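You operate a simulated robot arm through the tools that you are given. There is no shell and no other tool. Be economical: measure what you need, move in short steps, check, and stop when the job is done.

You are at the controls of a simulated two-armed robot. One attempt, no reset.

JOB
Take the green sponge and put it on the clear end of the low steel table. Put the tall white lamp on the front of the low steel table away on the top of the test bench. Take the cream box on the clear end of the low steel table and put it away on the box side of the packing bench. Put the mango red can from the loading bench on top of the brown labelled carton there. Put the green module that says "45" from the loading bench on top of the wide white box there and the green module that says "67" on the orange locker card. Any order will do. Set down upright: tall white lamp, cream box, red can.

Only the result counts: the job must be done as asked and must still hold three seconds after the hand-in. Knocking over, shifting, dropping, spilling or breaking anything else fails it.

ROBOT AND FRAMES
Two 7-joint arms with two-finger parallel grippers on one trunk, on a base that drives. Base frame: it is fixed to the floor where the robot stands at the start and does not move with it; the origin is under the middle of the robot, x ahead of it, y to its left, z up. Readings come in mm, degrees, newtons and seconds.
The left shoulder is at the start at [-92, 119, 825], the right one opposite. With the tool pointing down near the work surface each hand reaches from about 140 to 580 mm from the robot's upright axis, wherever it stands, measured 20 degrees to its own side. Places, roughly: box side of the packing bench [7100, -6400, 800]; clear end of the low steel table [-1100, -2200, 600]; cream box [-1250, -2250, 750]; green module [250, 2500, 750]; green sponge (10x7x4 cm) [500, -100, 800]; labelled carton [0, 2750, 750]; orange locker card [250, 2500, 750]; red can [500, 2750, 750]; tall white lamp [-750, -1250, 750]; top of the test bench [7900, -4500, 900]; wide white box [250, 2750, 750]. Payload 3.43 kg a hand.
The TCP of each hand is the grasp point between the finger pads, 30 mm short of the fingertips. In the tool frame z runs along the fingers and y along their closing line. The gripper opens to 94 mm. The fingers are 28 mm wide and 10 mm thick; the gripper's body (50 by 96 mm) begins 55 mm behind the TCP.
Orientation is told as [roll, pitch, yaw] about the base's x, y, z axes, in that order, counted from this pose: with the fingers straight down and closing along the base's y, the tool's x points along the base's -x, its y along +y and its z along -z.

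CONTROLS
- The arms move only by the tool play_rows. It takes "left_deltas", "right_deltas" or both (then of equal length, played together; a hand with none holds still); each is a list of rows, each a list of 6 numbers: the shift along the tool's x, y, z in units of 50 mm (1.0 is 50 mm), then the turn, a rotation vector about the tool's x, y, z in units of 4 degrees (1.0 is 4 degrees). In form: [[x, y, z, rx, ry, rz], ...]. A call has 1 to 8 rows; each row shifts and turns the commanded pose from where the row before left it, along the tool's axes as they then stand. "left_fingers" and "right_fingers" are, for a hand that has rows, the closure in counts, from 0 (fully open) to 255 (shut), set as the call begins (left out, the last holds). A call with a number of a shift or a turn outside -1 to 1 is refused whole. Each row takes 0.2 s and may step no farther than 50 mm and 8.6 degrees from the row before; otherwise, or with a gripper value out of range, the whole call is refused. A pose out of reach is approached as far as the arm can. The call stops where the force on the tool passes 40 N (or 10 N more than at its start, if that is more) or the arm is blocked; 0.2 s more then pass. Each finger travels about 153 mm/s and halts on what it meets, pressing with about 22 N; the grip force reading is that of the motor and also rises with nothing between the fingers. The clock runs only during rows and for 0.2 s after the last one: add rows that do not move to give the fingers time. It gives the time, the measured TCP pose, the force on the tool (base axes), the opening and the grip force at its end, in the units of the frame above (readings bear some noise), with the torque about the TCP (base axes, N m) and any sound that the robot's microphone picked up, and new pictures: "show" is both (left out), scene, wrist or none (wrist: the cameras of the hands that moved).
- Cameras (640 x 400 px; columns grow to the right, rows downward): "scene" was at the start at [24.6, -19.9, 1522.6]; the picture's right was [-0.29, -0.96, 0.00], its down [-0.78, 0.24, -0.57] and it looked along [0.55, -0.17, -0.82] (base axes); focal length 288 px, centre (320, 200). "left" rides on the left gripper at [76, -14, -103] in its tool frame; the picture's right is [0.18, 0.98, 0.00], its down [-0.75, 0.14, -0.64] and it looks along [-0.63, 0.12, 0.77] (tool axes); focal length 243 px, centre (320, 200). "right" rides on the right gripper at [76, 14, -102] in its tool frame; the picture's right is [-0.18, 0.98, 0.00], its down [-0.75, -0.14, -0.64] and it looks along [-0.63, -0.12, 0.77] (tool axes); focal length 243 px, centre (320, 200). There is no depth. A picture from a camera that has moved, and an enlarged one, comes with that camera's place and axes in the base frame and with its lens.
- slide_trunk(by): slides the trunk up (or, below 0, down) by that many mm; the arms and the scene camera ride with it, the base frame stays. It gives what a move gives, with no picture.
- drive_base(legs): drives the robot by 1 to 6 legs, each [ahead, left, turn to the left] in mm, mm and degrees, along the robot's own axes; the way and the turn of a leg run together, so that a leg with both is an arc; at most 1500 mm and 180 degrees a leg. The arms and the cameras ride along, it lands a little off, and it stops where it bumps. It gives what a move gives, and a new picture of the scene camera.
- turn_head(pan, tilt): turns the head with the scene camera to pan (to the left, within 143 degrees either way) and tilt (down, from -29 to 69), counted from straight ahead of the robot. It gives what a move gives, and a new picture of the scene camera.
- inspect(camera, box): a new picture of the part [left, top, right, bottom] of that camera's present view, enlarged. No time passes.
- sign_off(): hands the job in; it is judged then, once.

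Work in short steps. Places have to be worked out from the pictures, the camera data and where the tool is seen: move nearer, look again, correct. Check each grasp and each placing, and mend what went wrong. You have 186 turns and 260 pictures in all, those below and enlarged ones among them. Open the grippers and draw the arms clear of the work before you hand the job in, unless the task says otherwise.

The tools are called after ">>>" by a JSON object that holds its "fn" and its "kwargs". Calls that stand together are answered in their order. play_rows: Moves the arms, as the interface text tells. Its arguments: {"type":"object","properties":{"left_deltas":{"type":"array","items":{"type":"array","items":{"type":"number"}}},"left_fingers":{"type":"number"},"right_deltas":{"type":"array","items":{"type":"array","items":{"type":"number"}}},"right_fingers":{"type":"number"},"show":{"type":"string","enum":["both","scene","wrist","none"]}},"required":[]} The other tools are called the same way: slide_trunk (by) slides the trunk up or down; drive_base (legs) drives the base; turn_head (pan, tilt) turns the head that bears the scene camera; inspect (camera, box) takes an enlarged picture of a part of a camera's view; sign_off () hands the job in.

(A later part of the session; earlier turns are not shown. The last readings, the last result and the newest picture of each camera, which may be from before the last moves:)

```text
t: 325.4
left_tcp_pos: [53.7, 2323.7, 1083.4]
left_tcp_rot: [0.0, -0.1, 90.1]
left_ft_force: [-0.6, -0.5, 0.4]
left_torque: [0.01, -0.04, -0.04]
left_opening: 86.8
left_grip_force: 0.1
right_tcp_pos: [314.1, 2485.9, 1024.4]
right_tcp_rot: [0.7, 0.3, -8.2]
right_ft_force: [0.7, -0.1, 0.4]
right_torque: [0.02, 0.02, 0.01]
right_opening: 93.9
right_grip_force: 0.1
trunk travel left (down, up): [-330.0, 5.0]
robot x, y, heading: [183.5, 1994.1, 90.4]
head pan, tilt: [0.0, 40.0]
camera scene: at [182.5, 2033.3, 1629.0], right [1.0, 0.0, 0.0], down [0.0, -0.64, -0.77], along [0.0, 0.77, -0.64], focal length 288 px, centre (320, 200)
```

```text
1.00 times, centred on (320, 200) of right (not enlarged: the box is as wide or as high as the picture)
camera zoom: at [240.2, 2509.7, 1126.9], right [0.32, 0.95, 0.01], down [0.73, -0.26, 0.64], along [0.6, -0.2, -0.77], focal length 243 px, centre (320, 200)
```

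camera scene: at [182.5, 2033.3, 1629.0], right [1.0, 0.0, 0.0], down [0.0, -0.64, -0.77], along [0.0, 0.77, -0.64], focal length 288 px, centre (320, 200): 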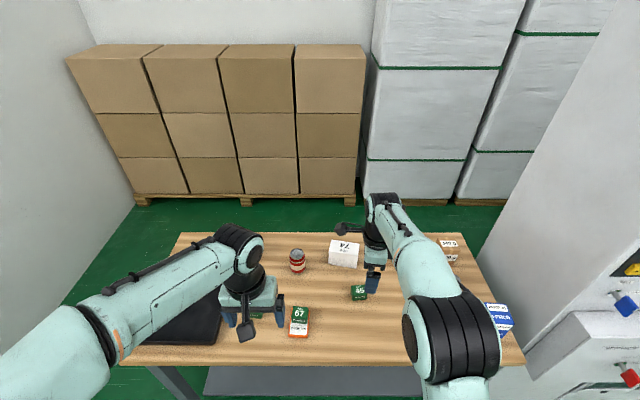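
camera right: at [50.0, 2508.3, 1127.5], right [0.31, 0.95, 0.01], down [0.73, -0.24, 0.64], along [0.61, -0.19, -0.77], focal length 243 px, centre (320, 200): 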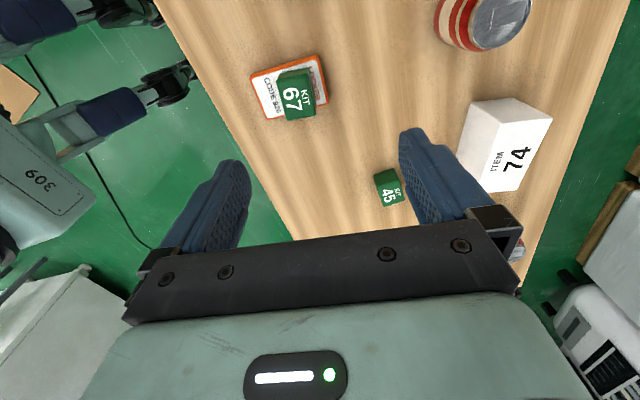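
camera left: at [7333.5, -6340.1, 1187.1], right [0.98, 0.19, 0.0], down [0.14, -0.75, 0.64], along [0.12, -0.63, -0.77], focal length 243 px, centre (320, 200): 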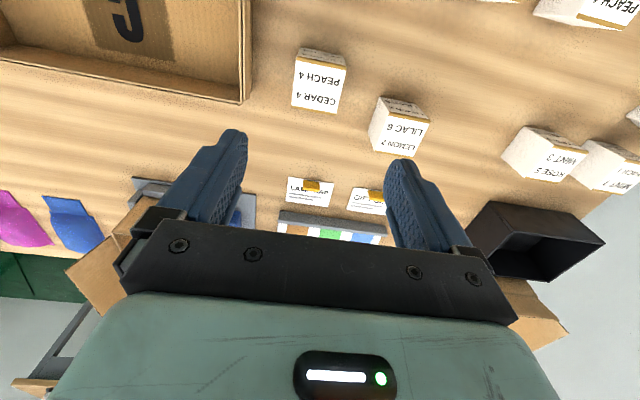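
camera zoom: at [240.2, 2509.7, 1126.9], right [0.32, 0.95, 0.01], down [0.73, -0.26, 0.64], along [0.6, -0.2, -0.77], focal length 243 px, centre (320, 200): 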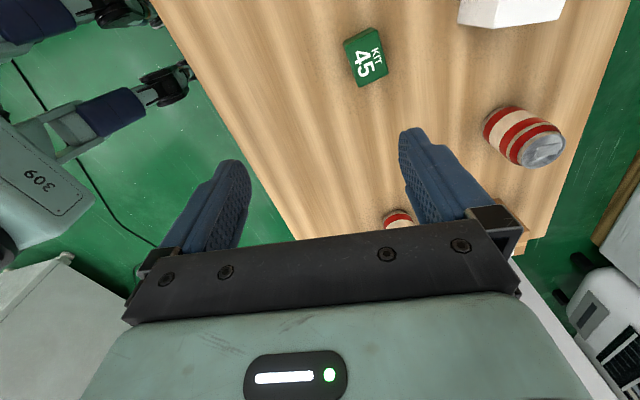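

Module 45 reads [299, 2545], square to the bench. I turn the hand 8° square, shift and lower.

>>> {"fn": "play_rows", "kwargs": {"right_deltas": [[0.14, 0.6, 0.3, 0, 0, -1], [0.14, 0.58, 0.5, 0, 0, -1], [0, 0, 0.8, 0, 0, 0], [0, 0, 0.8, 0, 0, 0]], "show": "wrist"}}

```text
t: 326.4
left_tcp_pos: [53.8, 2323.8, 1083.6]
left_tcp_rot: [0.0, 0.0, 90.2]
left_ft_force: [-0.6, 0.8, 0.3]
left_torque: [0.02, 0.0, 0.01]
left_opening: 86.5
left_grip_force: 0.1
right_tcp_pos: [307.0, 2549.9, 902.7]
right_tcp_rot: [0.6, 0.3, -0.4]
right_ft_force: [-0.2, -0.3, -0.1]
right_torque: [-0.02, -0.02, 0.01]
right_opening: 94.1
right_grip_force: 0.1
trunk travel left (down, up): [-330.0, 5.0]
robot x, y, heading: [183.8, 1992.1, 90.2]
head pan, tilt: [0.0, 40.0]
camera right: at [231.5, 2563.4, 1005.4], right [0.19, 0.98, 0.01], down [0.76, -0.15, 0.64], along [0.63, -0.11, -0.77], focal length 243 px, centre (320, 200)
```

right: 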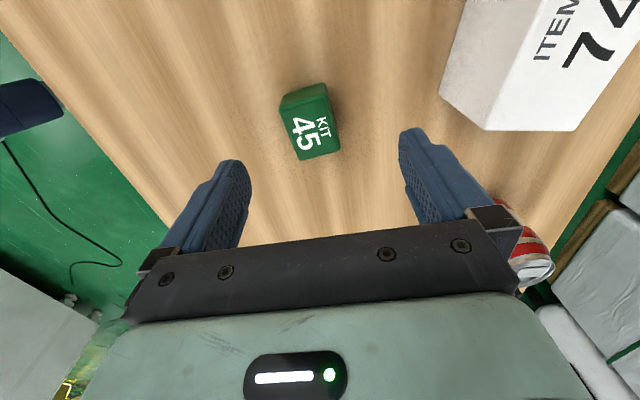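

I correct by 7 mm and lower the rest.

>>> {"fn": "play_rows", "kwargs": {"right_deltas": [[0.12, -0.08, 0.4, 0, 0, 0], [0, 0, 0.6, 0, 0, 0], [0, 0, 0.37, 0, 0, 0]], "show": "wrist"}}

>>> {"fn": "play_rows", "kwargs": {"right_deltas": [[0, 0, 0, 0, 0, 0], [0, 0, 0, 0, 0, 0], [0, 0, 0, 0, 0, 0]], "right_fingers": 255, "show": "none"}}

>>> {"fn": "play_rows", "kwargs": {"right_deltas": [[0, 0, -0.5, 0, 0, 0], [0, 0, -0.9, 0, 0, 0], [0, 0, -0.9, 0, 0, 0], [0, 0, -0.9, 0, 0, 0]], "show": "wrist"}}

```text
t: 327.2
left_tcp_pos: [53.8, 2325.2, 1083.5]
left_tcp_rot: [0.0, 0.0, 90.1]
left_ft_force: [0.0, 0.4, -0.5]
left_torque: [0.01, 0.03, 0.03]
left_opening: 86.7
left_grip_force: 0.0
right_tcp_pos: [298.1, 2544.1, 838.4]
right_tcp_rot: [0.6, 0.3, -0.4]
right_ft_force: [-0.4, 0.1, 0.9]
right_torque: [0.02, 0.03, 0.02]
right_opening: 93.8
right_grip_force: 0.2
trunk travel left (down, up): [-330.0, 5.0]
robot x, y, heading: [179.6, 1991.7, 90.0]
head pan, tilt: [0.0, 40.0]
camera right: at [222.8, 2557.0, 941.4], right [0.19, 0.98, 0.01], down [0.76, -0.15, 0.64], along [0.63, -0.11, -0.77], focal length 243 px, centre (320, 200)
```

right: 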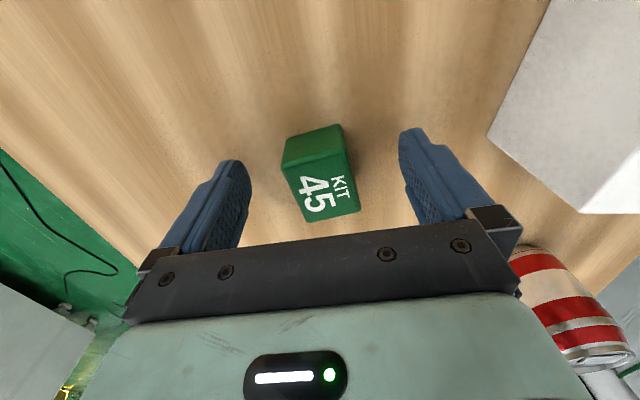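

```text
t: 328.0
left_tcp_pos: [53.8, 2324.7, 1083.4]
left_tcp_rot: [-0.1, -0.3, 90.1]
left_ft_force: [0.4, 0.3, 0.1]
left_torque: [0.02, -0.01, 0.02]
left_opening: 86.8
left_grip_force: 0.2
right_tcp_pos: [300.2, 2544.9, 839.0]
right_tcp_rot: [0.6, 0.2, -0.3]
right_ft_force: [-0.5, 0.5, 1.7]
right_torque: [-0.01, 0.04, 0.01]
right_opening: 35.3
right_grip_force: 22.2
trunk travel left (down, up): [-330.0, 5.0]
robot x, y, heading: [182.8, 1991.1, 90.3]
head pan, tilt: [0.0, 40.0]
```

```text
t: 329.0
left_tcp_pos: [54.3, 2323.6, 1083.1]
left_tcp_rot: [-0.1, 0.0, 90.0]
left_ft_force: [-0.5, -0.6, -0.3]
left_torque: [-0.02, -0.02, -0.01]
left_opening: 86.8
left_grip_force: 0.0
right_tcp_pos: [299.4, 2544.7, 998.9]
right_tcp_rot: [0.7, 0.2, -0.3]
right_ft_force: [1.1, 0.3, -0.4]
right_torque: [0.0, 0.03, 0.02]
right_opening: 35.2
right_grip_force: 22.0
trunk travel left (down, up): [-330.0, 5.0]
robot x, y, heading: [179.5, 1986.7, 90.0]
head pan, tilt: [0.0, 40.0]
camera right: at [222.4, 2557.4, 1101.3], right [0.19, 0.98, 0.01], down [0.76, -0.15, 0.64], along [0.63, -0.11, -0.77], focal length 243 px, centre (320, 200)
```

right: 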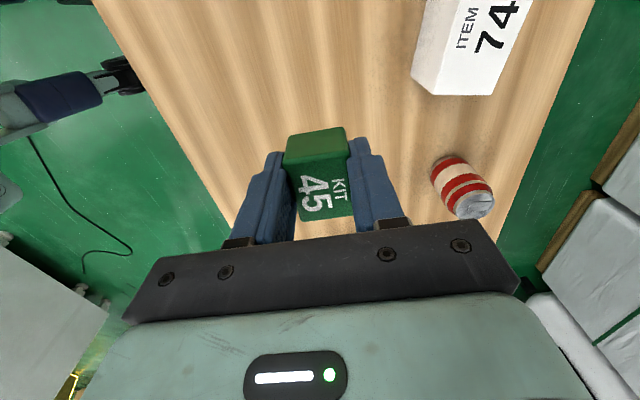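

Module 45 held. The white box top is near [262, 2676]; I must come closer, so I look down to see the base's clearance to the bench.

>>> {"fn": "turn_head", "kwargs": {"pan": 0, "tilt": 69}}

```text
t: 329.9
left_tcp_pos: [54.1, 2324.5, 1083.8]
left_tcp_rot: [0.0, 0.0, 90.0]
left_ft_force: [0.0, -0.4, 0.0]
left_torque: [-0.03, 0.02, 0.03]
left_opening: 86.6
left_grip_force: 0.0
right_tcp_pos: [299.9, 2544.9, 997.5]
right_tcp_rot: [0.6, 0.3, -0.3]
right_ft_force: [-0.2, -0.4, -1.3]
right_torque: [0.03, -0.01, 0.03]
right_opening: 35.2
right_grip_force: 22.4
trunk travel left (down, up): [-330.0, 5.0]
robot x, y, heading: [182.8, 1989.2, 90.1]
head pan, tilt: [0.0, 68.8]
camera scene: at [182.5, 2004.3, 1592.9], right [1.0, 0.0, 0.0], down [0.0, -0.93, -0.36], along [0.0, 0.36, -0.93], focal length 288 px, centre (320, 200)
```

scene: 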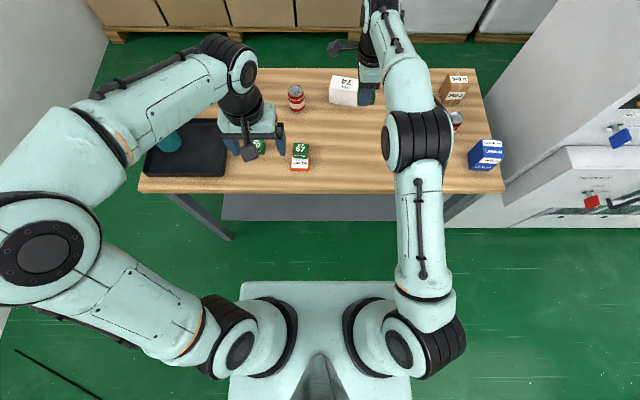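

The base front reaches only ~150 mm and the bench's shelf starts near y 2437, so there is room. I drive 130 mm ahead and 38 mm left, which brings the module over the white box.

>>> {"fn": "drive_base", "kwargs": {"legs": [[130, 38, 0]]}}

>>> {"fn": "inspect", "kwargs": {"camera": "right", "box": [0, 0, 640, 400]}}

```text
t: 331.2
left_tcp_pos: [17.9, 2452.6, 1083.3]
left_tcp_rot: [0.0, 0.1, 90.0]
left_ft_force: [1.0, -1.0, 0.2]
left_torque: [-0.01, -0.02, 0.0]
left_opening: 86.6
left_grip_force: 0.1
right_tcp_pos: [262.5, 2672.6, 997.7]
right_tcp_rot: [0.6, 0.3, -0.4]
right_ft_force: [-0.2, 0.3, -0.2]
right_torque: [0.0, 0.01, -0.02]
right_opening: 35.1
right_grip_force: 22.2
trunk travel left (down, up): [-330.0, 5.0]
robot x, y, heading: [144.9, 2120.8, 90.1]
head pan, tilt: [0.0, 68.8]
camera scene: at [144.6, 2132.3, 1592.6], right [1.0, 0.0, 0.0], down [0.0, -0.93, -0.36], along [0.0, 0.36, -0.93], focal length 288 px, centre (320, 200)
```

scene: 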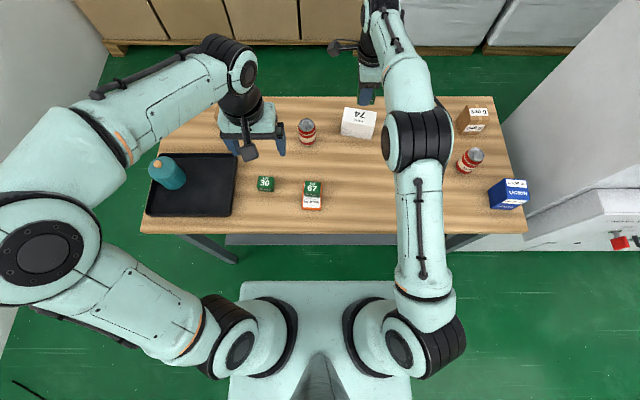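

```text
1.00 times, centred on (320, 200) of right (not enlarged: the box is as wide or as high as the picture)
camera zoom: at [185.6, 2685.5, 1100.6], right [0.19, 0.98, 0.01], down [0.76, -0.15, 0.64], along [0.63, -0.11, -0.77], focal length 243 px, centre (320, 200)
```

zoom: 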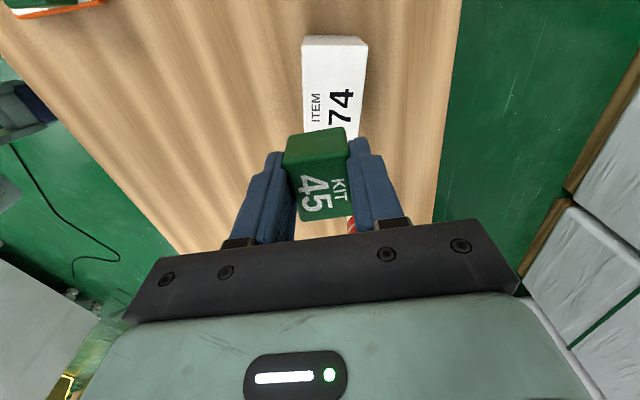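

The white box's top centre measures about [266, 2687]. I shift 14 mm forward and lower 70 mm.

>>> {"fn": "play_rows", "kwargs": {"right_deltas": [[-0.07, 0.28, 0.2, 0, 0, 0], [0, 0, 0.6, 0, 0, 0], [0, 0, 0.6, 0, 0, 0]], "show": "both"}}

```text
t: 332.1
left_tcp_pos: [17.1, 2453.4, 1083.4]
left_tcp_rot: [-0.1, 0.0, 90.0]
left_ft_force: [0.0, 0.3, 0.1]
left_torque: [0.02, 0.01, 0.02]
left_opening: 86.8
left_grip_force: 0.1
right_tcp_pos: [266.2, 2687.6, 926.8]
right_tcp_rot: [0.7, 0.3, -0.4]
right_ft_force: [0.3, 0.0, -1.2]
right_torque: [0.01, 0.01, 0.0]
right_opening: 35.2
right_grip_force: 21.8
trunk travel left (down, up): [-330.0, 5.0]
robot x, y, heading: [149.6, 2125.0, 90.1]
head pan, tilt: [0.0, 68.8]
camera scene: at [144.8, 2133.3, 1592.9], right [1.0, 0.0, 0.0], down [0.0, -0.93, -0.36], along [0.0, 0.36, -0.93], focal length 288 px, centre (320, 200)
camera right: at [189.3, 2700.5, 1029.9], right [0.19, 0.98, 0.01], down [0.76, -0.15, 0.64], along [0.63, -0.11, -0.77], focal length 243 px, centre (320, 200)
```

scene: 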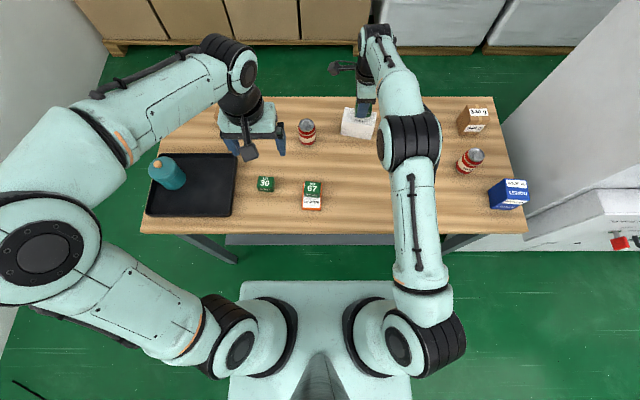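
right: 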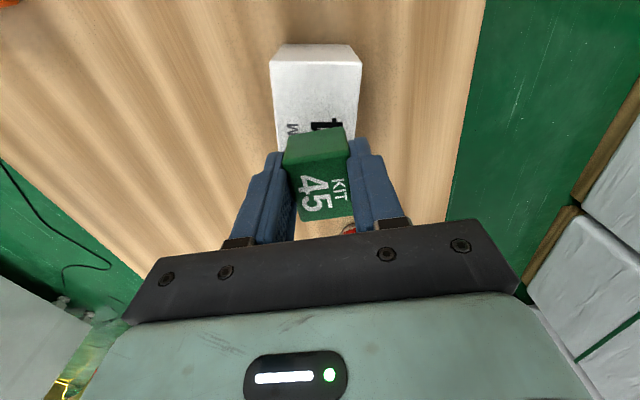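

Aligned. I lower in fine steps until contact.

>>> {"fn": "play_rows", "kwargs": {"right_deltas": [[0, 0, 0.1, 0, 0, 0], [0, 0, 0.05, 0, 0, 0], [0, 0, 0.05, 0, 0, 0], [0, 0, 0.05, 0, 0, 0], [0, 0, 0.05, 0, 0, 0], [0, 0, 0.05, 0, 0, 0], [0, 0, 0.05, 0, 0, 0], [0, 0, 0.05, 0, 0, 0]], "show": "wrist"}}

```text
t: 333.9
left_tcp_pos: [17.2, 2451.1, 1084.0]
left_tcp_rot: [0.0, -0.2, 90.0]
left_ft_force: [0.0, -0.4, -0.5]
left_torque: [0.02, -0.06, -0.01]
left_opening: 86.6
left_grip_force: 0.1
right_tcp_pos: [265.3, 2688.1, 911.0]
right_tcp_rot: [1.2, 0.3, -0.4]
right_ft_force: [3.8, -2.3, 25.8]
right_torque: [-0.51, -0.29, 0.06]
right_opening: 35.0
right_grip_force: 22.6
trunk travel left (down, up): [-330.0, 5.0]
robot x, y, heading: [142.7, 2118.7, 89.9]
head pan, tilt: [0.0, 68.8]
camera right: at [189.2, 2700.9, 1013.5], right [0.19, 0.98, 0.02], down [0.76, -0.16, 0.64], along [0.63, -0.11, -0.77], focal length 243 px, centre (320, 200)
```

right: 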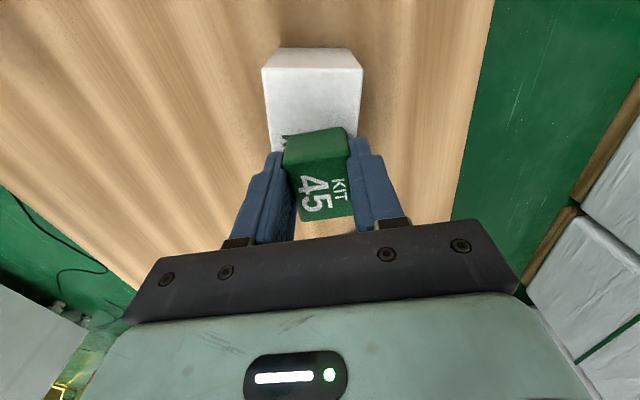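

Contact. I ease off slightly, open partway, and rise.

>>> {"fn": "play_rows", "kwargs": {"right_deltas": [[0, 0, -0.12, 0, 0, 0]], "show": "none"}}

>>> {"fn": "play_rows", "kwargs": {"right_deltas": [[0, 0, 0, 0, 0, 0], [0, 0, 0, 0, 0, 0], [0, 0, 0, 0, 0, 0]], "right_fingers": 60, "show": "none"}}

>>> {"fn": "play_rows", "kwargs": {"right_deltas": [[0, 0, -0.4, 0, 0, 0], [0, 0, -0.8, 0, 0, 0], [0, 0, -0.8, 0, 0, 0], [0, 0, -0.6, 0, 0, 0]], "show": "both"}}

```text
t: 334.2
left_tcp_pos: [17.4, 2453.2, 1082.8]
left_tcp_rot: [0.0, -0.2, 90.1]
left_ft_force: [0.2, 0.1, 0.2]
left_torque: [0.0, -0.01, -0.04]
left_opening: 86.5
left_grip_force: 0.0
right_tcp_pos: [265.4, 2687.0, 912.4]
right_tcp_rot: [0.7, 0.4, -0.4]
right_ft_force: [1.4, 2.9, 9.2]
right_torque: [0.05, -0.07, 0.0]
right_opening: 35.3
right_grip_force: 22.3
trunk travel left (down, up): [-330.0, 5.0]
robot x, y, heading: [144.2, 2120.5, 90.2]
head pan, tilt: [0.0, 68.8]
```

```text
t: 335.1
left_tcp_pos: [17.0, 2453.2, 1083.5]
left_tcp_rot: [-0.1, -0.1, 90.0]
left_ft_force: [-0.7, -1.0, -0.3]
left_torque: [0.01, -0.01, 0.01]
left_opening: 86.6
left_grip_force: 0.2
right_tcp_pos: [265.1, 2688.5, 911.7]
right_tcp_rot: [0.6, 0.3, -0.5]
right_ft_force: [0.0, -0.2, -0.7]
right_torque: [-0.02, 0.0, 0.02]
right_opening: 72.0
right_grip_force: 0.1
trunk travel left (down, up): [-330.0, 5.0]
robot x, y, heading: [143.8, 2119.2, 90.1]
head pan, tilt: [0.0, 68.8]
```

```text
t: 336.1
left_tcp_pos: [15.9, 2452.6, 1082.2]
left_tcp_rot: [0.0, -0.1, 90.0]
left_ft_force: [-0.1, 0.3, 0.2]
left_torque: [0.0, -0.01, -0.01]
left_opening: 86.5
left_grip_force: 0.1
right_tcp_pos: [267.0, 2686.4, 1042.9]
right_tcp_rot: [0.6, 0.3, -0.5]
right_ft_force: [-0.3, -0.4, 0.6]
right_torque: [-0.01, -0.01, -0.01]
right_opening: 72.1
right_grip_force: 0.0
trunk travel left (down, up): [-330.0, 5.0]
robot x, y, heading: [146.1, 2118.9, 90.0]
head pan, tilt: [0.0, 68.8]
camera scene: at [144.5, 2132.9, 1592.9], right [1.0, 0.0, 0.0], down [0.0, -0.93, -0.36], along [0.0, 0.36, -0.93], focal length 288 px, centre (320, 200)
camera right: at [190.1, 2699.8, 1145.8], right [0.19, 0.98, 0.01], down [0.76, -0.15, 0.64], along [0.63, -0.11, -0.77], focal length 243 px, centre (320, 200)
```

scene: 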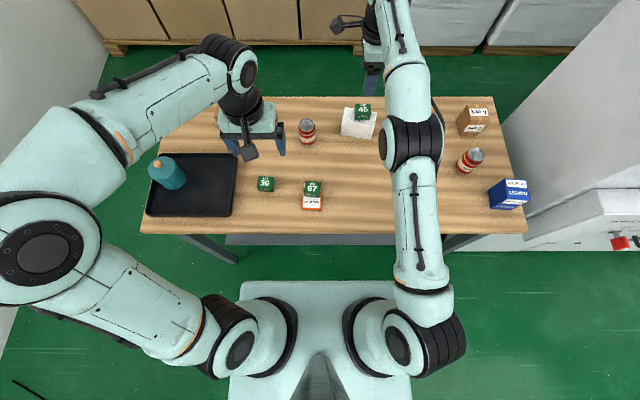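
right: 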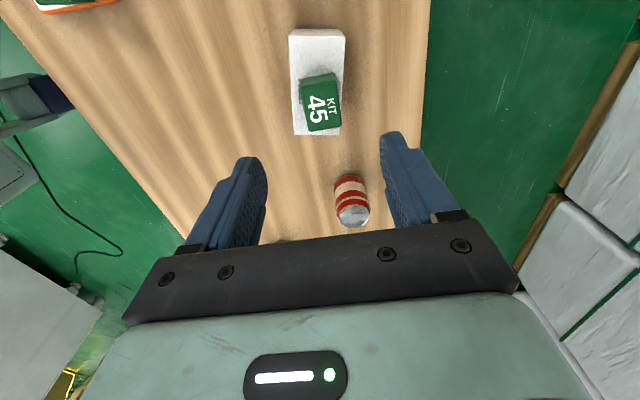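

Module 45 sits on the white box. Now the cans: I zoom at the can in the right wrist view for its label.

>>> {"fn": "inspect", "kwargs": {"camera": "right", "box": [310, 150, 400, 240]}}

>>> {"fn": "inspect", "kwargs": {"camera": "scene", "box": [270, 100, 340, 160]}}

>>> {"fn": "inspect", "kwargs": {"camera": "left", "box": [0, 0, 640, 400]}}

```text
4.44 times, centred on (355, 195) of right
camera zoom: at [190.1, 2699.8, 1145.8], right [0.19, 0.98, 0.01], down [0.76, -0.15, 0.64], along [0.63, -0.11, -0.77], focal length 1078 px, centre (164, 222)
```

zoom: 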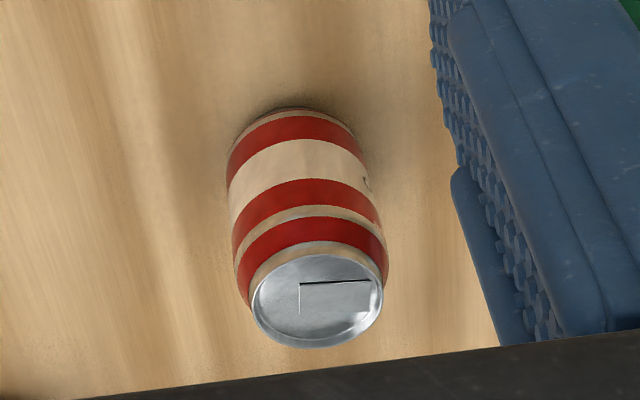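

```text
6.67 times, centred on (305, 130) of scene
camera zoom: at [144.5, 2132.9, 1592.9], right [1.0, 0.0, 0.0], down [0.0, -0.93, -0.36], along [0.0, 0.36, -0.93], focal length 1918 px, centre (420, 667)
```

zoom: 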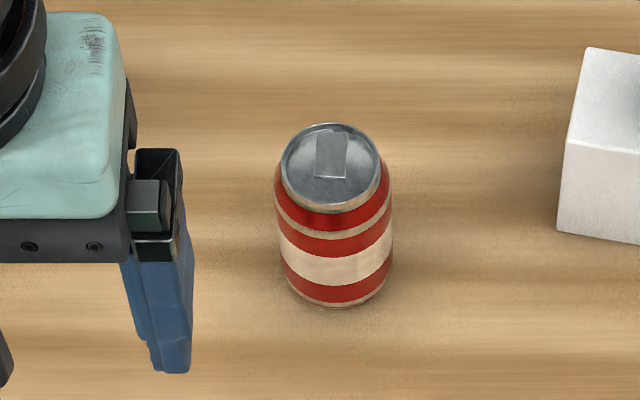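

```text
1.00 times, centred on (320, 200) of left (not enlarged: the box is as wide or as high as the picture)
camera zoom: at [31.3, 2376.7, 1186.8], right [-0.98, -0.18, 0.0], down [-0.14, 0.75, 0.64], along [-0.12, 0.63, -0.77], focal length 243 px, centre (320, 200)
```

zoom: 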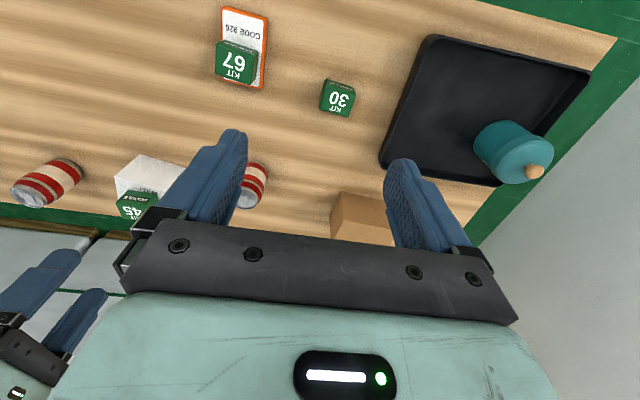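

Can 2 (near [452, 2690]) shows only a trace of text on its far side. I move right 165 mm and forward 30 mm so the right hand is over it, then turn the wrist so its camera looks back at the label.

>>> {"fn": "drive_base", "kwargs": {"legs": [[30, -165, 0]]}}

>>> {"fn": "play_rows", "kwargs": {"right_deltas": [[0, 0, 0, 0, 0, 1], [0, 0, 0, 0, 0, 1], [0, 0, 0, 0, 0, 1], [0, 0, 0, 0, 0, 1], [0, 0, 0, 0, 0, 1], [0, 0, 0, 0, 0, 1], [0, 0, 0, 0, 0, 1], [0, 0, 0, 0, 0, 1]], "show": "none"}}

>>> {"fn": "play_rows", "kwargs": {"right_deltas": [[0, 0, 0, 0, 0, 1], [0, 0, 0, 0, 0, 1], [0, 0, 0, 0, 0, 1], [0, 0, 0, 0, 0, 1], [0, 0, 0, 0, 0, 1], [0, 0, 0, 0, 0, 1], [0, 0, 0, 0, 0, 1], [0, 0, 0, 0, 0, 1]], "show": "wrist"}}

```text
t: 338.1
left_tcp_pos: [180.6, 2483.1, 1083.7]
left_tcp_rot: [0.0, 0.0, 89.9]
left_ft_force: [-0.5, 0.5, 1.1]
left_torque: [0.0, -0.01, 0.0]
left_opening: 86.8
left_grip_force: 0.1
right_tcp_pos: [431.6, 2716.6, 1043.8]
right_tcp_rot: [0.7, 0.3, -0.5]
right_ft_force: [-0.7, -0.6, -0.3]
right_torque: [-0.01, 0.02, 0.01]
right_opening: 71.8
right_grip_force: 0.1
trunk travel left (down, up): [-330.0, 5.0]
robot x, y, heading: [308.6, 2157.1, 89.9]
head pan, tilt: [0.0, 68.8]
camera scene: at [308.8, 2163.2, 1592.9], right [1.0, 0.0, 0.0], down [0.0, -0.93, -0.36], along [0.0, 0.36, -0.93], focal length 288 px, centre (320, 200)
```

scene: 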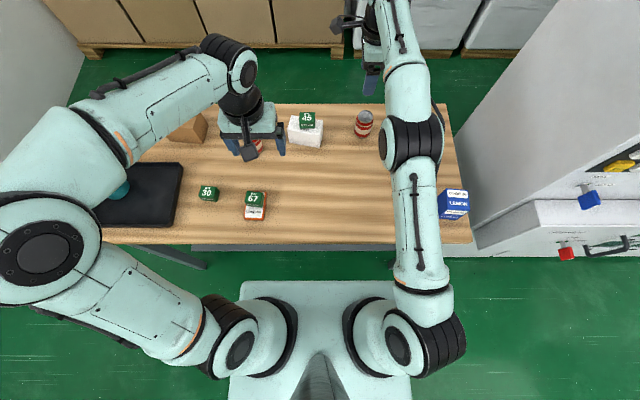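

```text
t: 339.9
left_tcp_pos: [181.2, 2482.9, 1084.4]
left_tcp_rot: [0.0, 0.0, 89.9]
left_ft_force: [-0.5, 0.0, 0.7]
left_torque: [0.03, -0.02, 0.0]
left_opening: 86.8
left_grip_force: 0.0
right_tcp_pos: [430.9, 2715.7, 1042.9]
right_tcp_rot: [0.6, 0.7, -32.5]
right_ft_force: [-0.7, -0.5, -0.3]
right_torque: [0.0, 0.0, -0.01]
right_opening: 72.0
right_grip_force: 0.0
trunk travel left (down, up): [-330.0, 5.0]
robot x, y, heading: [308.7, 2152.2, 89.8]
head pan, tilt: [0.0, 68.8]
```

```text
t: 341.7
left_tcp_pos: [181.5, 2484.0, 1082.8]
left_tcp_rot: [0.0, -0.1, 90.0]
left_ft_force: [0.7, 0.3, 0.8]
left_torque: [-0.01, 0.0, 0.02]
left_opening: 86.7
left_grip_force: 0.1
right_tcp_pos: [431.3, 2716.6, 1043.0]
right_tcp_rot: [-0.1, 0.8, -64.5]
right_ft_force: [0.0, -0.1, 0.1]
right_torque: [0.03, 0.0, -0.02]
right_opening: 72.1
right_grip_force: 0.0
trunk travel left (down, up): [-330.0, 5.0]
robot x, y, heading: [310.7, 2155.1, 90.3]
head pan, tilt: [0.0, 68.8]
camera right: at [410.8, 2790.0, 1146.5], right [0.97, 0.26, 0.0], down [0.2, -0.75, 0.63], along [0.16, -0.61, -0.78], focal length 243 px, centre (320, 200)
```

right: 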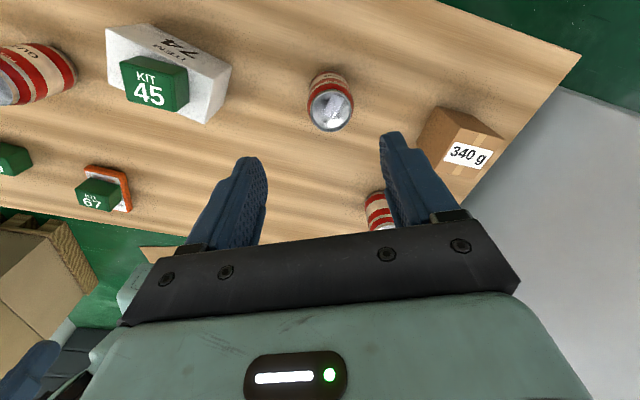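

I can now read the far sides; I enlarge both cans.

>>> {"fn": "inspect", "kwargs": {"camera": "right", "box": [290, 55, 380, 145]}}

>>> {"fn": "inspect", "kwargs": {"camera": "right", "box": [0, 20, 120, 120]}}

```text
4.44 times, centred on (335, 100) of right
camera zoom: at [410.8, 2790.0, 1146.5], right [0.97, 0.26, 0.0], down [0.2, -0.75, 0.63], along [0.16, -0.61, -0.78], focal length 1078 px, centre (253, 644)
```

zoom: 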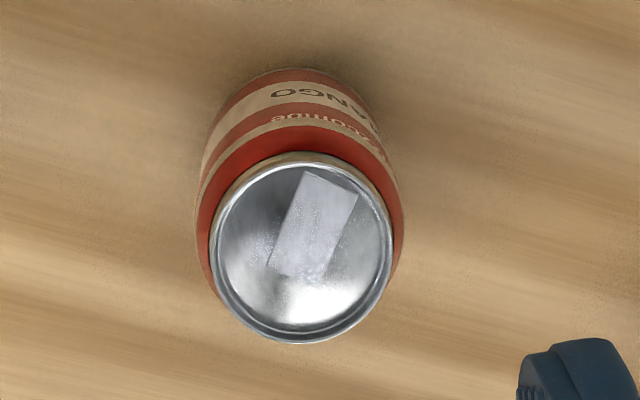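

```text
4.00 times, centred on (60, 70) of right
camera zoom: at [410.8, 2790.0, 1146.5], right [0.97, 0.26, 0.0], down [0.2, -0.75, 0.63], along [0.16, -0.61, -0.78], focal length 970 px, centre (1360, 720)
```

zoom: 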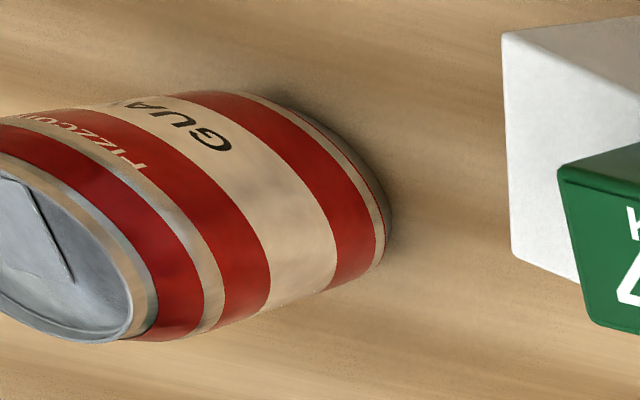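

Can 2 reads "MANGO", can 1 "GUAVA". The mango can is centred about [446, 2703], roughly 52 mm wide and 85 high. I open fully, centre over it and descend partway.

>>> {"fn": "play_rows", "kwargs": {"right_deltas": [[-0.36, 0.16, 0.4, 0, 0, 0], [0, 0, 0.6, 0, 0, 0], [0, 0, 0.5, 0, 0, 0]], "right_fingers": 0, "show": "wrist"}}

```text
t: 342.5
left_tcp_pos: [182.1, 2482.6, 1083.4]
left_tcp_rot: [0.0, 0.0, 89.9]
left_ft_force: [0.5, 0.1, -0.1]
left_torque: [0.0, 0.05, -0.01]
left_opening: 86.7
left_grip_force: 0.1
right_tcp_pos: [445.8, 2703.8, 968.5]
right_tcp_rot: [0.1, 0.8, -64.5]
right_ft_force: [-0.3, 0.2, 0.5]
right_torque: [-0.02, -0.01, 0.01]
right_opening: 93.7
right_grip_force: 0.0
trunk travel left (down, up): [-330.0, 5.0]
robot x, y, heading: [305.6, 2152.3, 90.1]
head pan, tilt: [0.0, 68.8]
camera right: at [425.6, 2777.3, 1072.0], right [0.97, 0.26, 0.0], down [0.2, -0.75, 0.63], along [0.16, -0.61, -0.78], focal length 243 px, centre (320, 200)
```

right: 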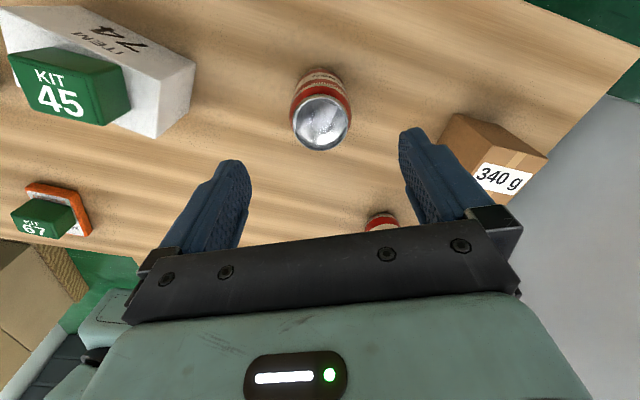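

Centred. I descend to z ≈ 852, close, and lift.

>>> {"fn": "play_rows", "kwargs": {"right_deltas": [[0, 0, 0.8, 0, 0, 0], [0, 0, 0.8, 0, 0, 0], [0, 0, 0.7, 0, 0, 0]], "show": "wrist"}}

```text
t: 343.3
left_tcp_pos: [180.0, 2483.9, 1084.3]
left_tcp_rot: [0.1, 0.0, 89.9]
left_ft_force: [-0.4, -0.4, -0.3]
left_torque: [0.0, 0.01, -0.02]
left_opening: 86.8
left_grip_force: 0.1
right_tcp_pos: [443.9, 2705.0, 855.2]
right_tcp_rot: [0.0, 0.7, -64.5]
right_ft_force: [-0.9, 0.3, 0.2]
right_torque: [-0.01, -0.02, -0.03]
right_opening: 94.0
right_grip_force: 0.1
trunk travel left (down, up): [-330.0, 5.0]
robot x, y, heading: [310.8, 2153.3, 89.8]
head pan, tilt: [0.0, 68.8]
camera right: at [423.7, 2778.7, 957.8], right [0.97, 0.26, 0.0], down [0.2, -0.75, 0.63], along [0.16, -0.61, -0.77], focal length 243 px, centre (320, 200)
```

right: 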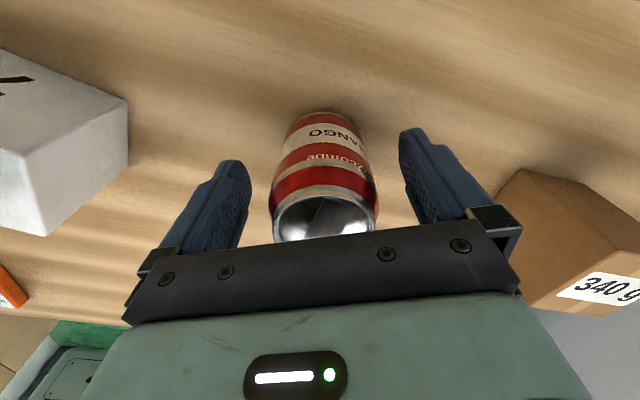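

The can is between the fingers. Close and lift.

>>> {"fn": "play_rows", "kwargs": {"right_deltas": [[0, 0, 0, 0, 0, 0], [0, 0, 0, 0, 0, 0], [0, 0, 0, 0, 0, 0]], "right_fingers": 255, "show": "none"}}

>>> {"fn": "play_rows", "kwargs": {"right_deltas": [[0, 0, -0.4, 0, 0, 0], [0, 0, -0.8, 0, 0, 0], [0, 0, -0.9, 0, 0, 0], [0, 0, -0.9, 0, 0, 0], [0, 0, -0.9, 0, 0, 0]], "show": "both"}}

```text
t: 344.1
left_tcp_pos: [180.4, 2483.7, 1084.2]
left_tcp_rot: [0.0, -0.1, 90.0]
left_ft_force: [-0.4, 0.6, -0.3]
left_torque: [0.0, -0.03, 0.0]
left_opening: 86.7
left_grip_force: 0.1
right_tcp_pos: [443.6, 2705.6, 855.3]
right_tcp_rot: [0.0, 0.7, -64.5]
right_ft_force: [0.4, -1.1, -0.3]
right_torque: [-0.01, 0.03, 0.01]
right_opening: 52.6
right_grip_force: 21.6
trunk travel left (down, up): [-330.0, 5.0]
robot x, y, heading: [307.5, 2150.0, 90.0]
head pan, tilt: [0.0, 68.8]
```

```text
t: 345.3
left_tcp_pos: [181.7, 2483.9, 1083.7]
left_tcp_rot: [0.1, -0.1, 89.8]
left_ft_force: [-0.4, -0.3, -0.1]
left_torque: [0.02, 0.0, 0.0]
left_opening: 86.7
left_grip_force: 0.1
right_tcp_pos: [444.8, 2700.1, 1047.9]
right_tcp_rot: [0.0, 0.7, -64.5]
right_ft_force: [0.2, 0.3, -1.6]
right_torque: [0.01, 0.03, 0.0]
right_opening: 52.6
right_grip_force: 22.0
trunk travel left (down, up): [-330.0, 5.0]
robot x, y, heading: [310.3, 2150.4, 89.7]
head pan, tilt: [0.0, 68.8]
camera scene: at [308.7, 2163.0, 1592.9], right [1.0, 0.0, 0.0], down [0.0, -0.93, -0.36], along [0.0, 0.36, -0.93], focal length 288 px, centre (320, 200)
camera right: at [424.8, 2773.6, 1151.6], right [0.97, 0.26, 0.0], down [0.2, -0.75, 0.63], along [0.16, -0.61, -0.77], focal length 243 px, centre (320, 200)
```

scene: 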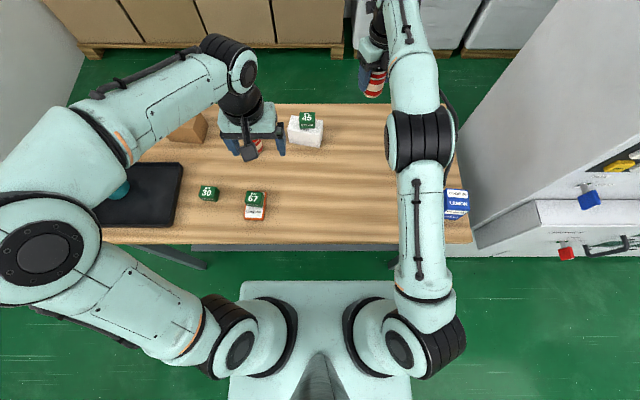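
right: 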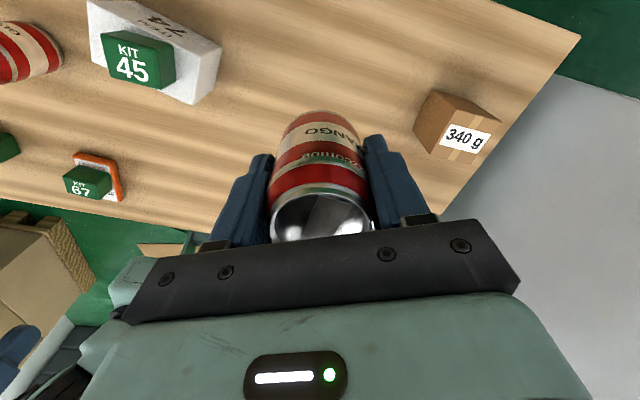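

The mango can is held. I drive left 400 mm toward the big carton and look.

>>> {"fn": "drive_base", "kwargs": {"legs": [[0, 400, 0]]}}

>>> {"fn": "inspect", "kwargs": {"camera": "left", "box": [0, 0, 640, 400]}}

>>> {"fn": "inspect", "kwargs": {"camera": "right", "box": [0, 0, 640, 400]}}

```text
t: 349.3
left_tcp_pos: [-202.5, 2485.5, 1083.4]
left_tcp_rot: [-0.1, 0.0, 89.8]
left_ft_force: [0.7, 0.5, 0.6]
left_torque: [0.01, 0.04, 0.01]
left_opening: 86.8
left_grip_force: 0.0
right_tcp_pos: [60.9, 2701.1, 1048.1]
right_tcp_rot: [0.2, 0.7, -64.7]
right_ft_force: [-1.1, -0.1, -1.6]
right_torque: [0.04, -0.01, -0.01]
right_opening: 53.0
right_grip_force: 22.0
trunk travel left (down, up): [-330.0, 5.0]
robot x, y, heading: [-73.6, 2154.3, 89.9]
head pan, tilt: [0.0, 68.8]
camera scene: at [-75.9, 2164.3, 1592.9], right [1.0, 0.0, 0.0], down [0.0, -0.93, -0.36], along [0.0, 0.36, -0.93], focal length 288 px, centre (320, 200)
```

scene: 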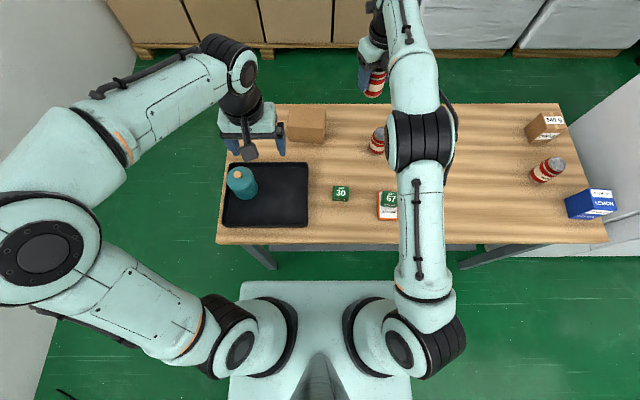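

```text
1.00 times, centred on (320, 200) of left (not enlarged: the box is as wide or as high as the picture)
camera zoom: at [-188.6, 2408.3, 1186.8], right [-0.98, -0.18, 0.0], down [-0.14, 0.75, 0.64], along [-0.12, 0.63, -0.77], focal length 243 px, centre (320, 200)
```

zoom: 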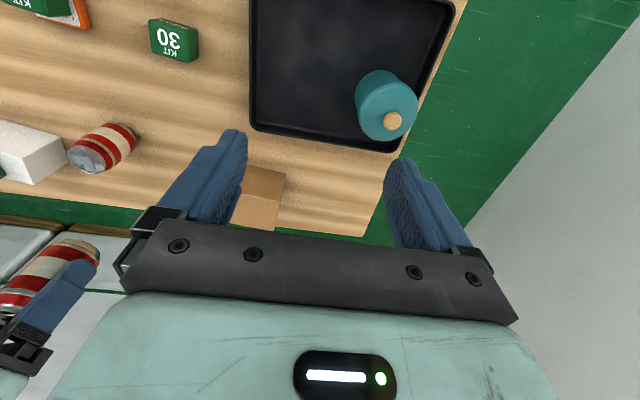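

```text
1.00 times, centred on (320, 200) of right (not enlarged: the box is as wide or as high as the picture)
camera zoom: at [41.0, 2774.9, 1151.0], right [0.97, 0.26, 0.0], down [0.2, -0.75, 0.63], along [0.16, -0.61, -0.78], focal length 243 px, centre (320, 200)
```

zoom: 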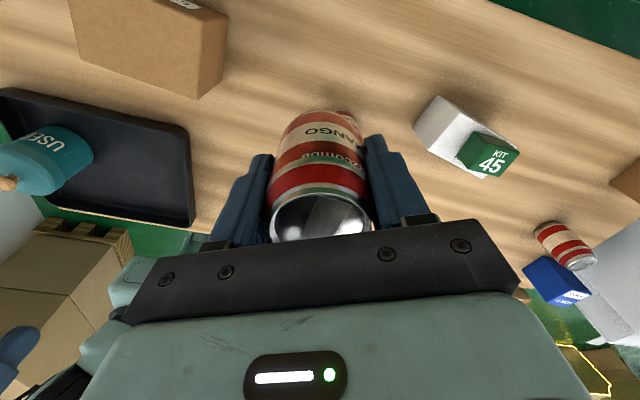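

The big carton does carry a label on its far face. I enlarge it in the scene and right views to place the can.

>>> {"fn": "inspect", "kwargs": {"camera": "scene", "box": [250, 80, 400, 180]}}

>>> {"fn": "inspect", "kwargs": {"camera": "right", "box": [50, 0, 250, 120]}}

```text
4.00 times, centred on (325, 130) of scene
camera zoom: at [-75.9, 2164.3, 1592.9], right [1.0, 0.0, 0.0], down [0.0, -0.93, -0.36], along [0.0, 0.36, -0.93], focal length 1151 px, centre (300, 480)
```

zoom: 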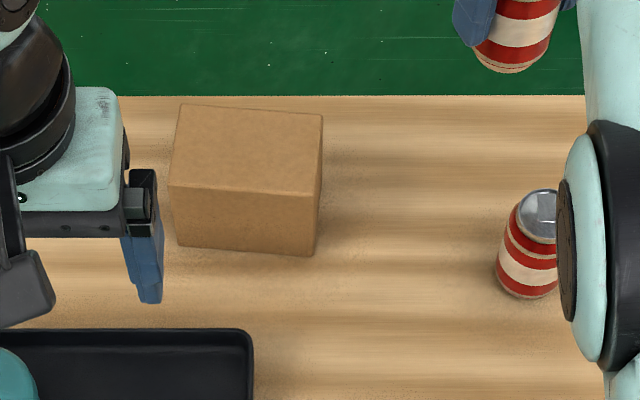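

```text
3.20 times, centred on (150, 60) of right
camera zoom: at [41.0, 2774.9, 1151.0], right [0.97, 0.26, 0.0], down [0.2, -0.75, 0.63], along [0.16, -0.61, -0.78], focal length 776 px, centre (864, 648)
```

zoom: 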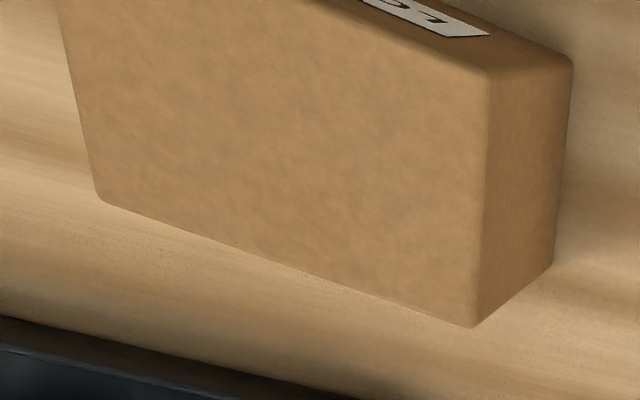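

The carton top is about 109×73 mm, centred [-115, 2704] at z ≈ 882. I strafe left 176 mm to bring the can over it.

>>> {"fn": "drive_base", "kwargs": {"legs": [[0, 176, 0]]}}

>>> {"fn": "inspect", "kwargs": {"camera": "right", "box": [0, 0, 640, 400]}}

>>> {"fn": "inspect", "kwargs": {"camera": "scene", "box": [300, 60, 450, 160]}}

```text
t: 350.6
left_tcp_pos: [-251.3, 2483.4, 1082.9]
left_tcp_rot: [-0.1, 0.0, 89.5]
left_ft_force: [-0.1, 0.7, -0.1]
left_torque: [0.02, 0.05, 0.01]
left_opening: 86.6
left_grip_force: 0.1
right_tcp_pos: [13.3, 2699.0, 1047.8]
right_tcp_rot: [0.0, 0.7, -64.8]
right_ft_force: [-0.2, -0.3, -2.1]
right_torque: [0.0, -0.01, 0.02]
right_opening: 52.4
right_grip_force: 22.2
trunk travel left (down, up): [-330.0, 5.0]
robot x, y, heading: [-124.5, 2148.5, 89.5]
head pan, tilt: [0.0, 68.8]
stopped in leg 1: the robot was blocked; the commanded pose is now the measured one
camera scene: at [-127.3, 2162.6, 1592.9], right [1.0, -0.01, 0.0], down [-0.01, -0.93, -0.36], along [0.0, 0.36, -0.93], focal length 288 px, centre (320, 200)
```

scene: 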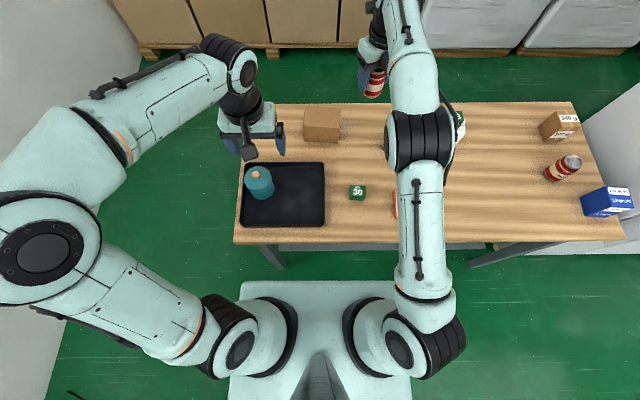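

```text
1.00 times, centred on (320, 200) of right (not enlarged: the box is as wide or as high as the picture)
camera zoom: at [-6.8, 2772.3, 1150.7], right [0.97, 0.25, 0.0], down [0.2, -0.75, 0.63], along [0.16, -0.61, -0.77], focal length 243 px, centre (320, 200)
```

zoom: 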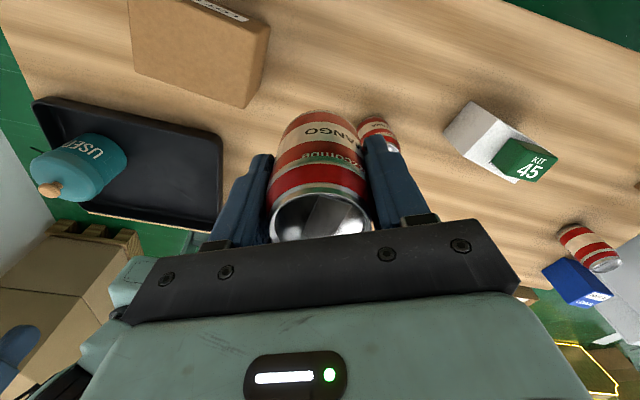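

```text
4.00 times, centred on (375, 110) of scene
camera zoom: at [-127.3, 2162.6, 1592.9], right [1.0, -0.01, 0.0], down [-0.01, -0.93, -0.36], along [0.0, 0.36, -0.93], focal length 1151 px, centre (100, 560)
```

zoom: 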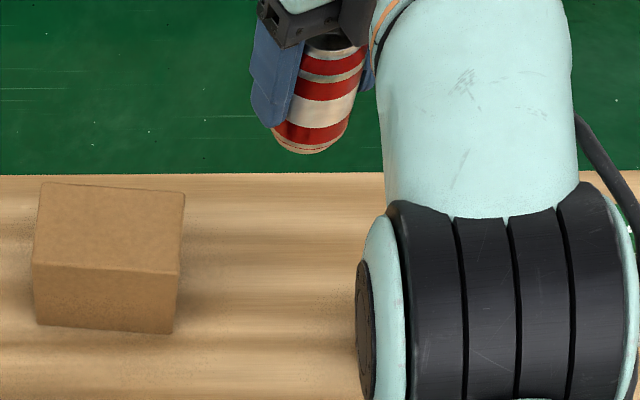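

The base touched something (likely the bench's left leg), but nothing on the bench moved. I ease off 8 mm, and reach the rest with the arm: lower to z ≈ 965, then sideways.

>>> {"fn": "drive_base", "kwargs": {"legs": [[0, -8, 0.5]]}}

>>> {"fn": "play_rows", "kwargs": {"right_deltas": [[0, 0, 0.8, 0, 0, 0], [0, 0, 0.8, 0, 0, 0], [0.32, -0.667, 0, 0, 0, 0], [0.32, -0.667, 0, 0, 0, 0], [0.32, -0.72, 0, 0, 0, 0]], "show": "both"}}

```text
t: 351.3
left_tcp_pos: [-245.5, 2483.8, 1083.5]
left_tcp_rot: [0.0, 0.0, 89.9]
left_ft_force: [-0.4, -0.5, -0.1]
left_torque: [0.0, -0.02, 0.0]
left_opening: 86.5
left_grip_force: 0.0
right_tcp_pos: [17.2, 2700.9, 1047.6]
right_tcp_rot: [0.1, 0.7, -64.4]
right_ft_force: [0.3, -0.1, -1.3]
right_torque: [0.04, 0.04, -0.01]
right_opening: 52.7
right_grip_force: 21.8
trunk travel left (down, up): [-330.0, 5.0]
robot x, y, heading: [-121.7, 2149.5, 89.9]
head pan, tilt: [0.0, 68.8]
camera scene: at [-118.7, 2162.9, 1592.9], right [1.0, 0.0, 0.0], down [0.0, -0.93, -0.36], along [0.0, 0.36, -0.93], focal length 288 px, centre (320, 200)
```

scene: 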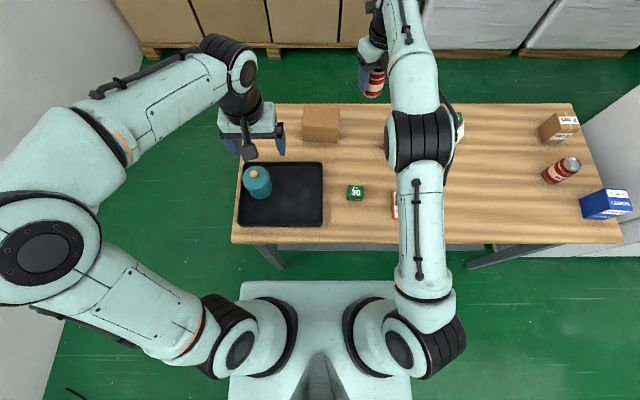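

```text
t: 352.5
left_tcp_pos: [-246.8, 2483.0, 1084.1]
left_tcp_rot: [0.0, 0.1, 90.1]
left_ft_force: [-0.4, 0.0, -0.4]
left_torque: [-0.02, 0.0, -0.01]
left_opening: 86.6
left_grip_force: 0.1
right_tcp_pos: [-97.8, 2695.8, 964.4]
right_tcp_rot: [0.0, 0.7, -64.4]
right_ft_force: [0.0, -0.6, -1.8]
right_torque: [0.0, -0.01, 0.02]
right_opening: 52.6
right_grip_force: 22.4
trunk travel left (down, up): [-330.0, 5.0]
robot x, y, heading: [-119.7, 2148.9, 89.9]
head pan, tilt: [0.0, 68.8]
camera scene: at [-119.0, 2162.9, 1592.9], right [1.0, 0.0, 0.0], down [0.0, -0.93, -0.36], along [0.0, 0.36, -0.93], focal length 288 px, centre (320, 200)
camera right: at [-117.9, 2769.1, 1067.6], right [0.97, 0.26, 0.0], down [0.2, -0.75, 0.63], along [0.16, -0.61, -0.77], focal length 243 px, centre (320, 200)
```

scene: 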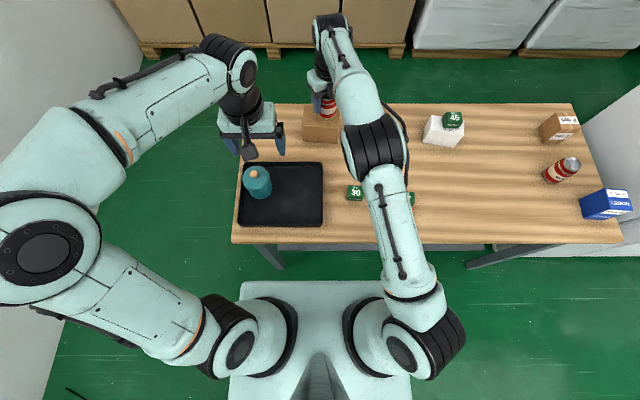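
right: 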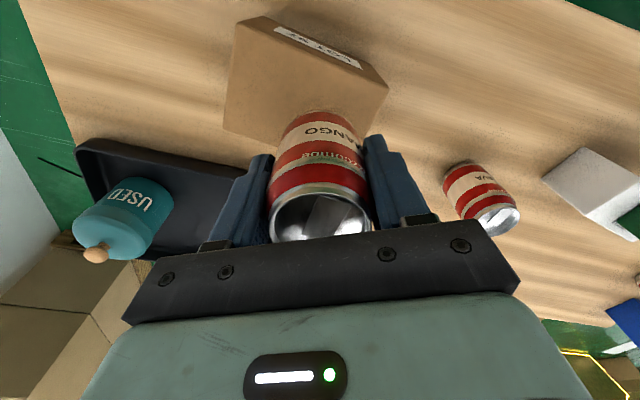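

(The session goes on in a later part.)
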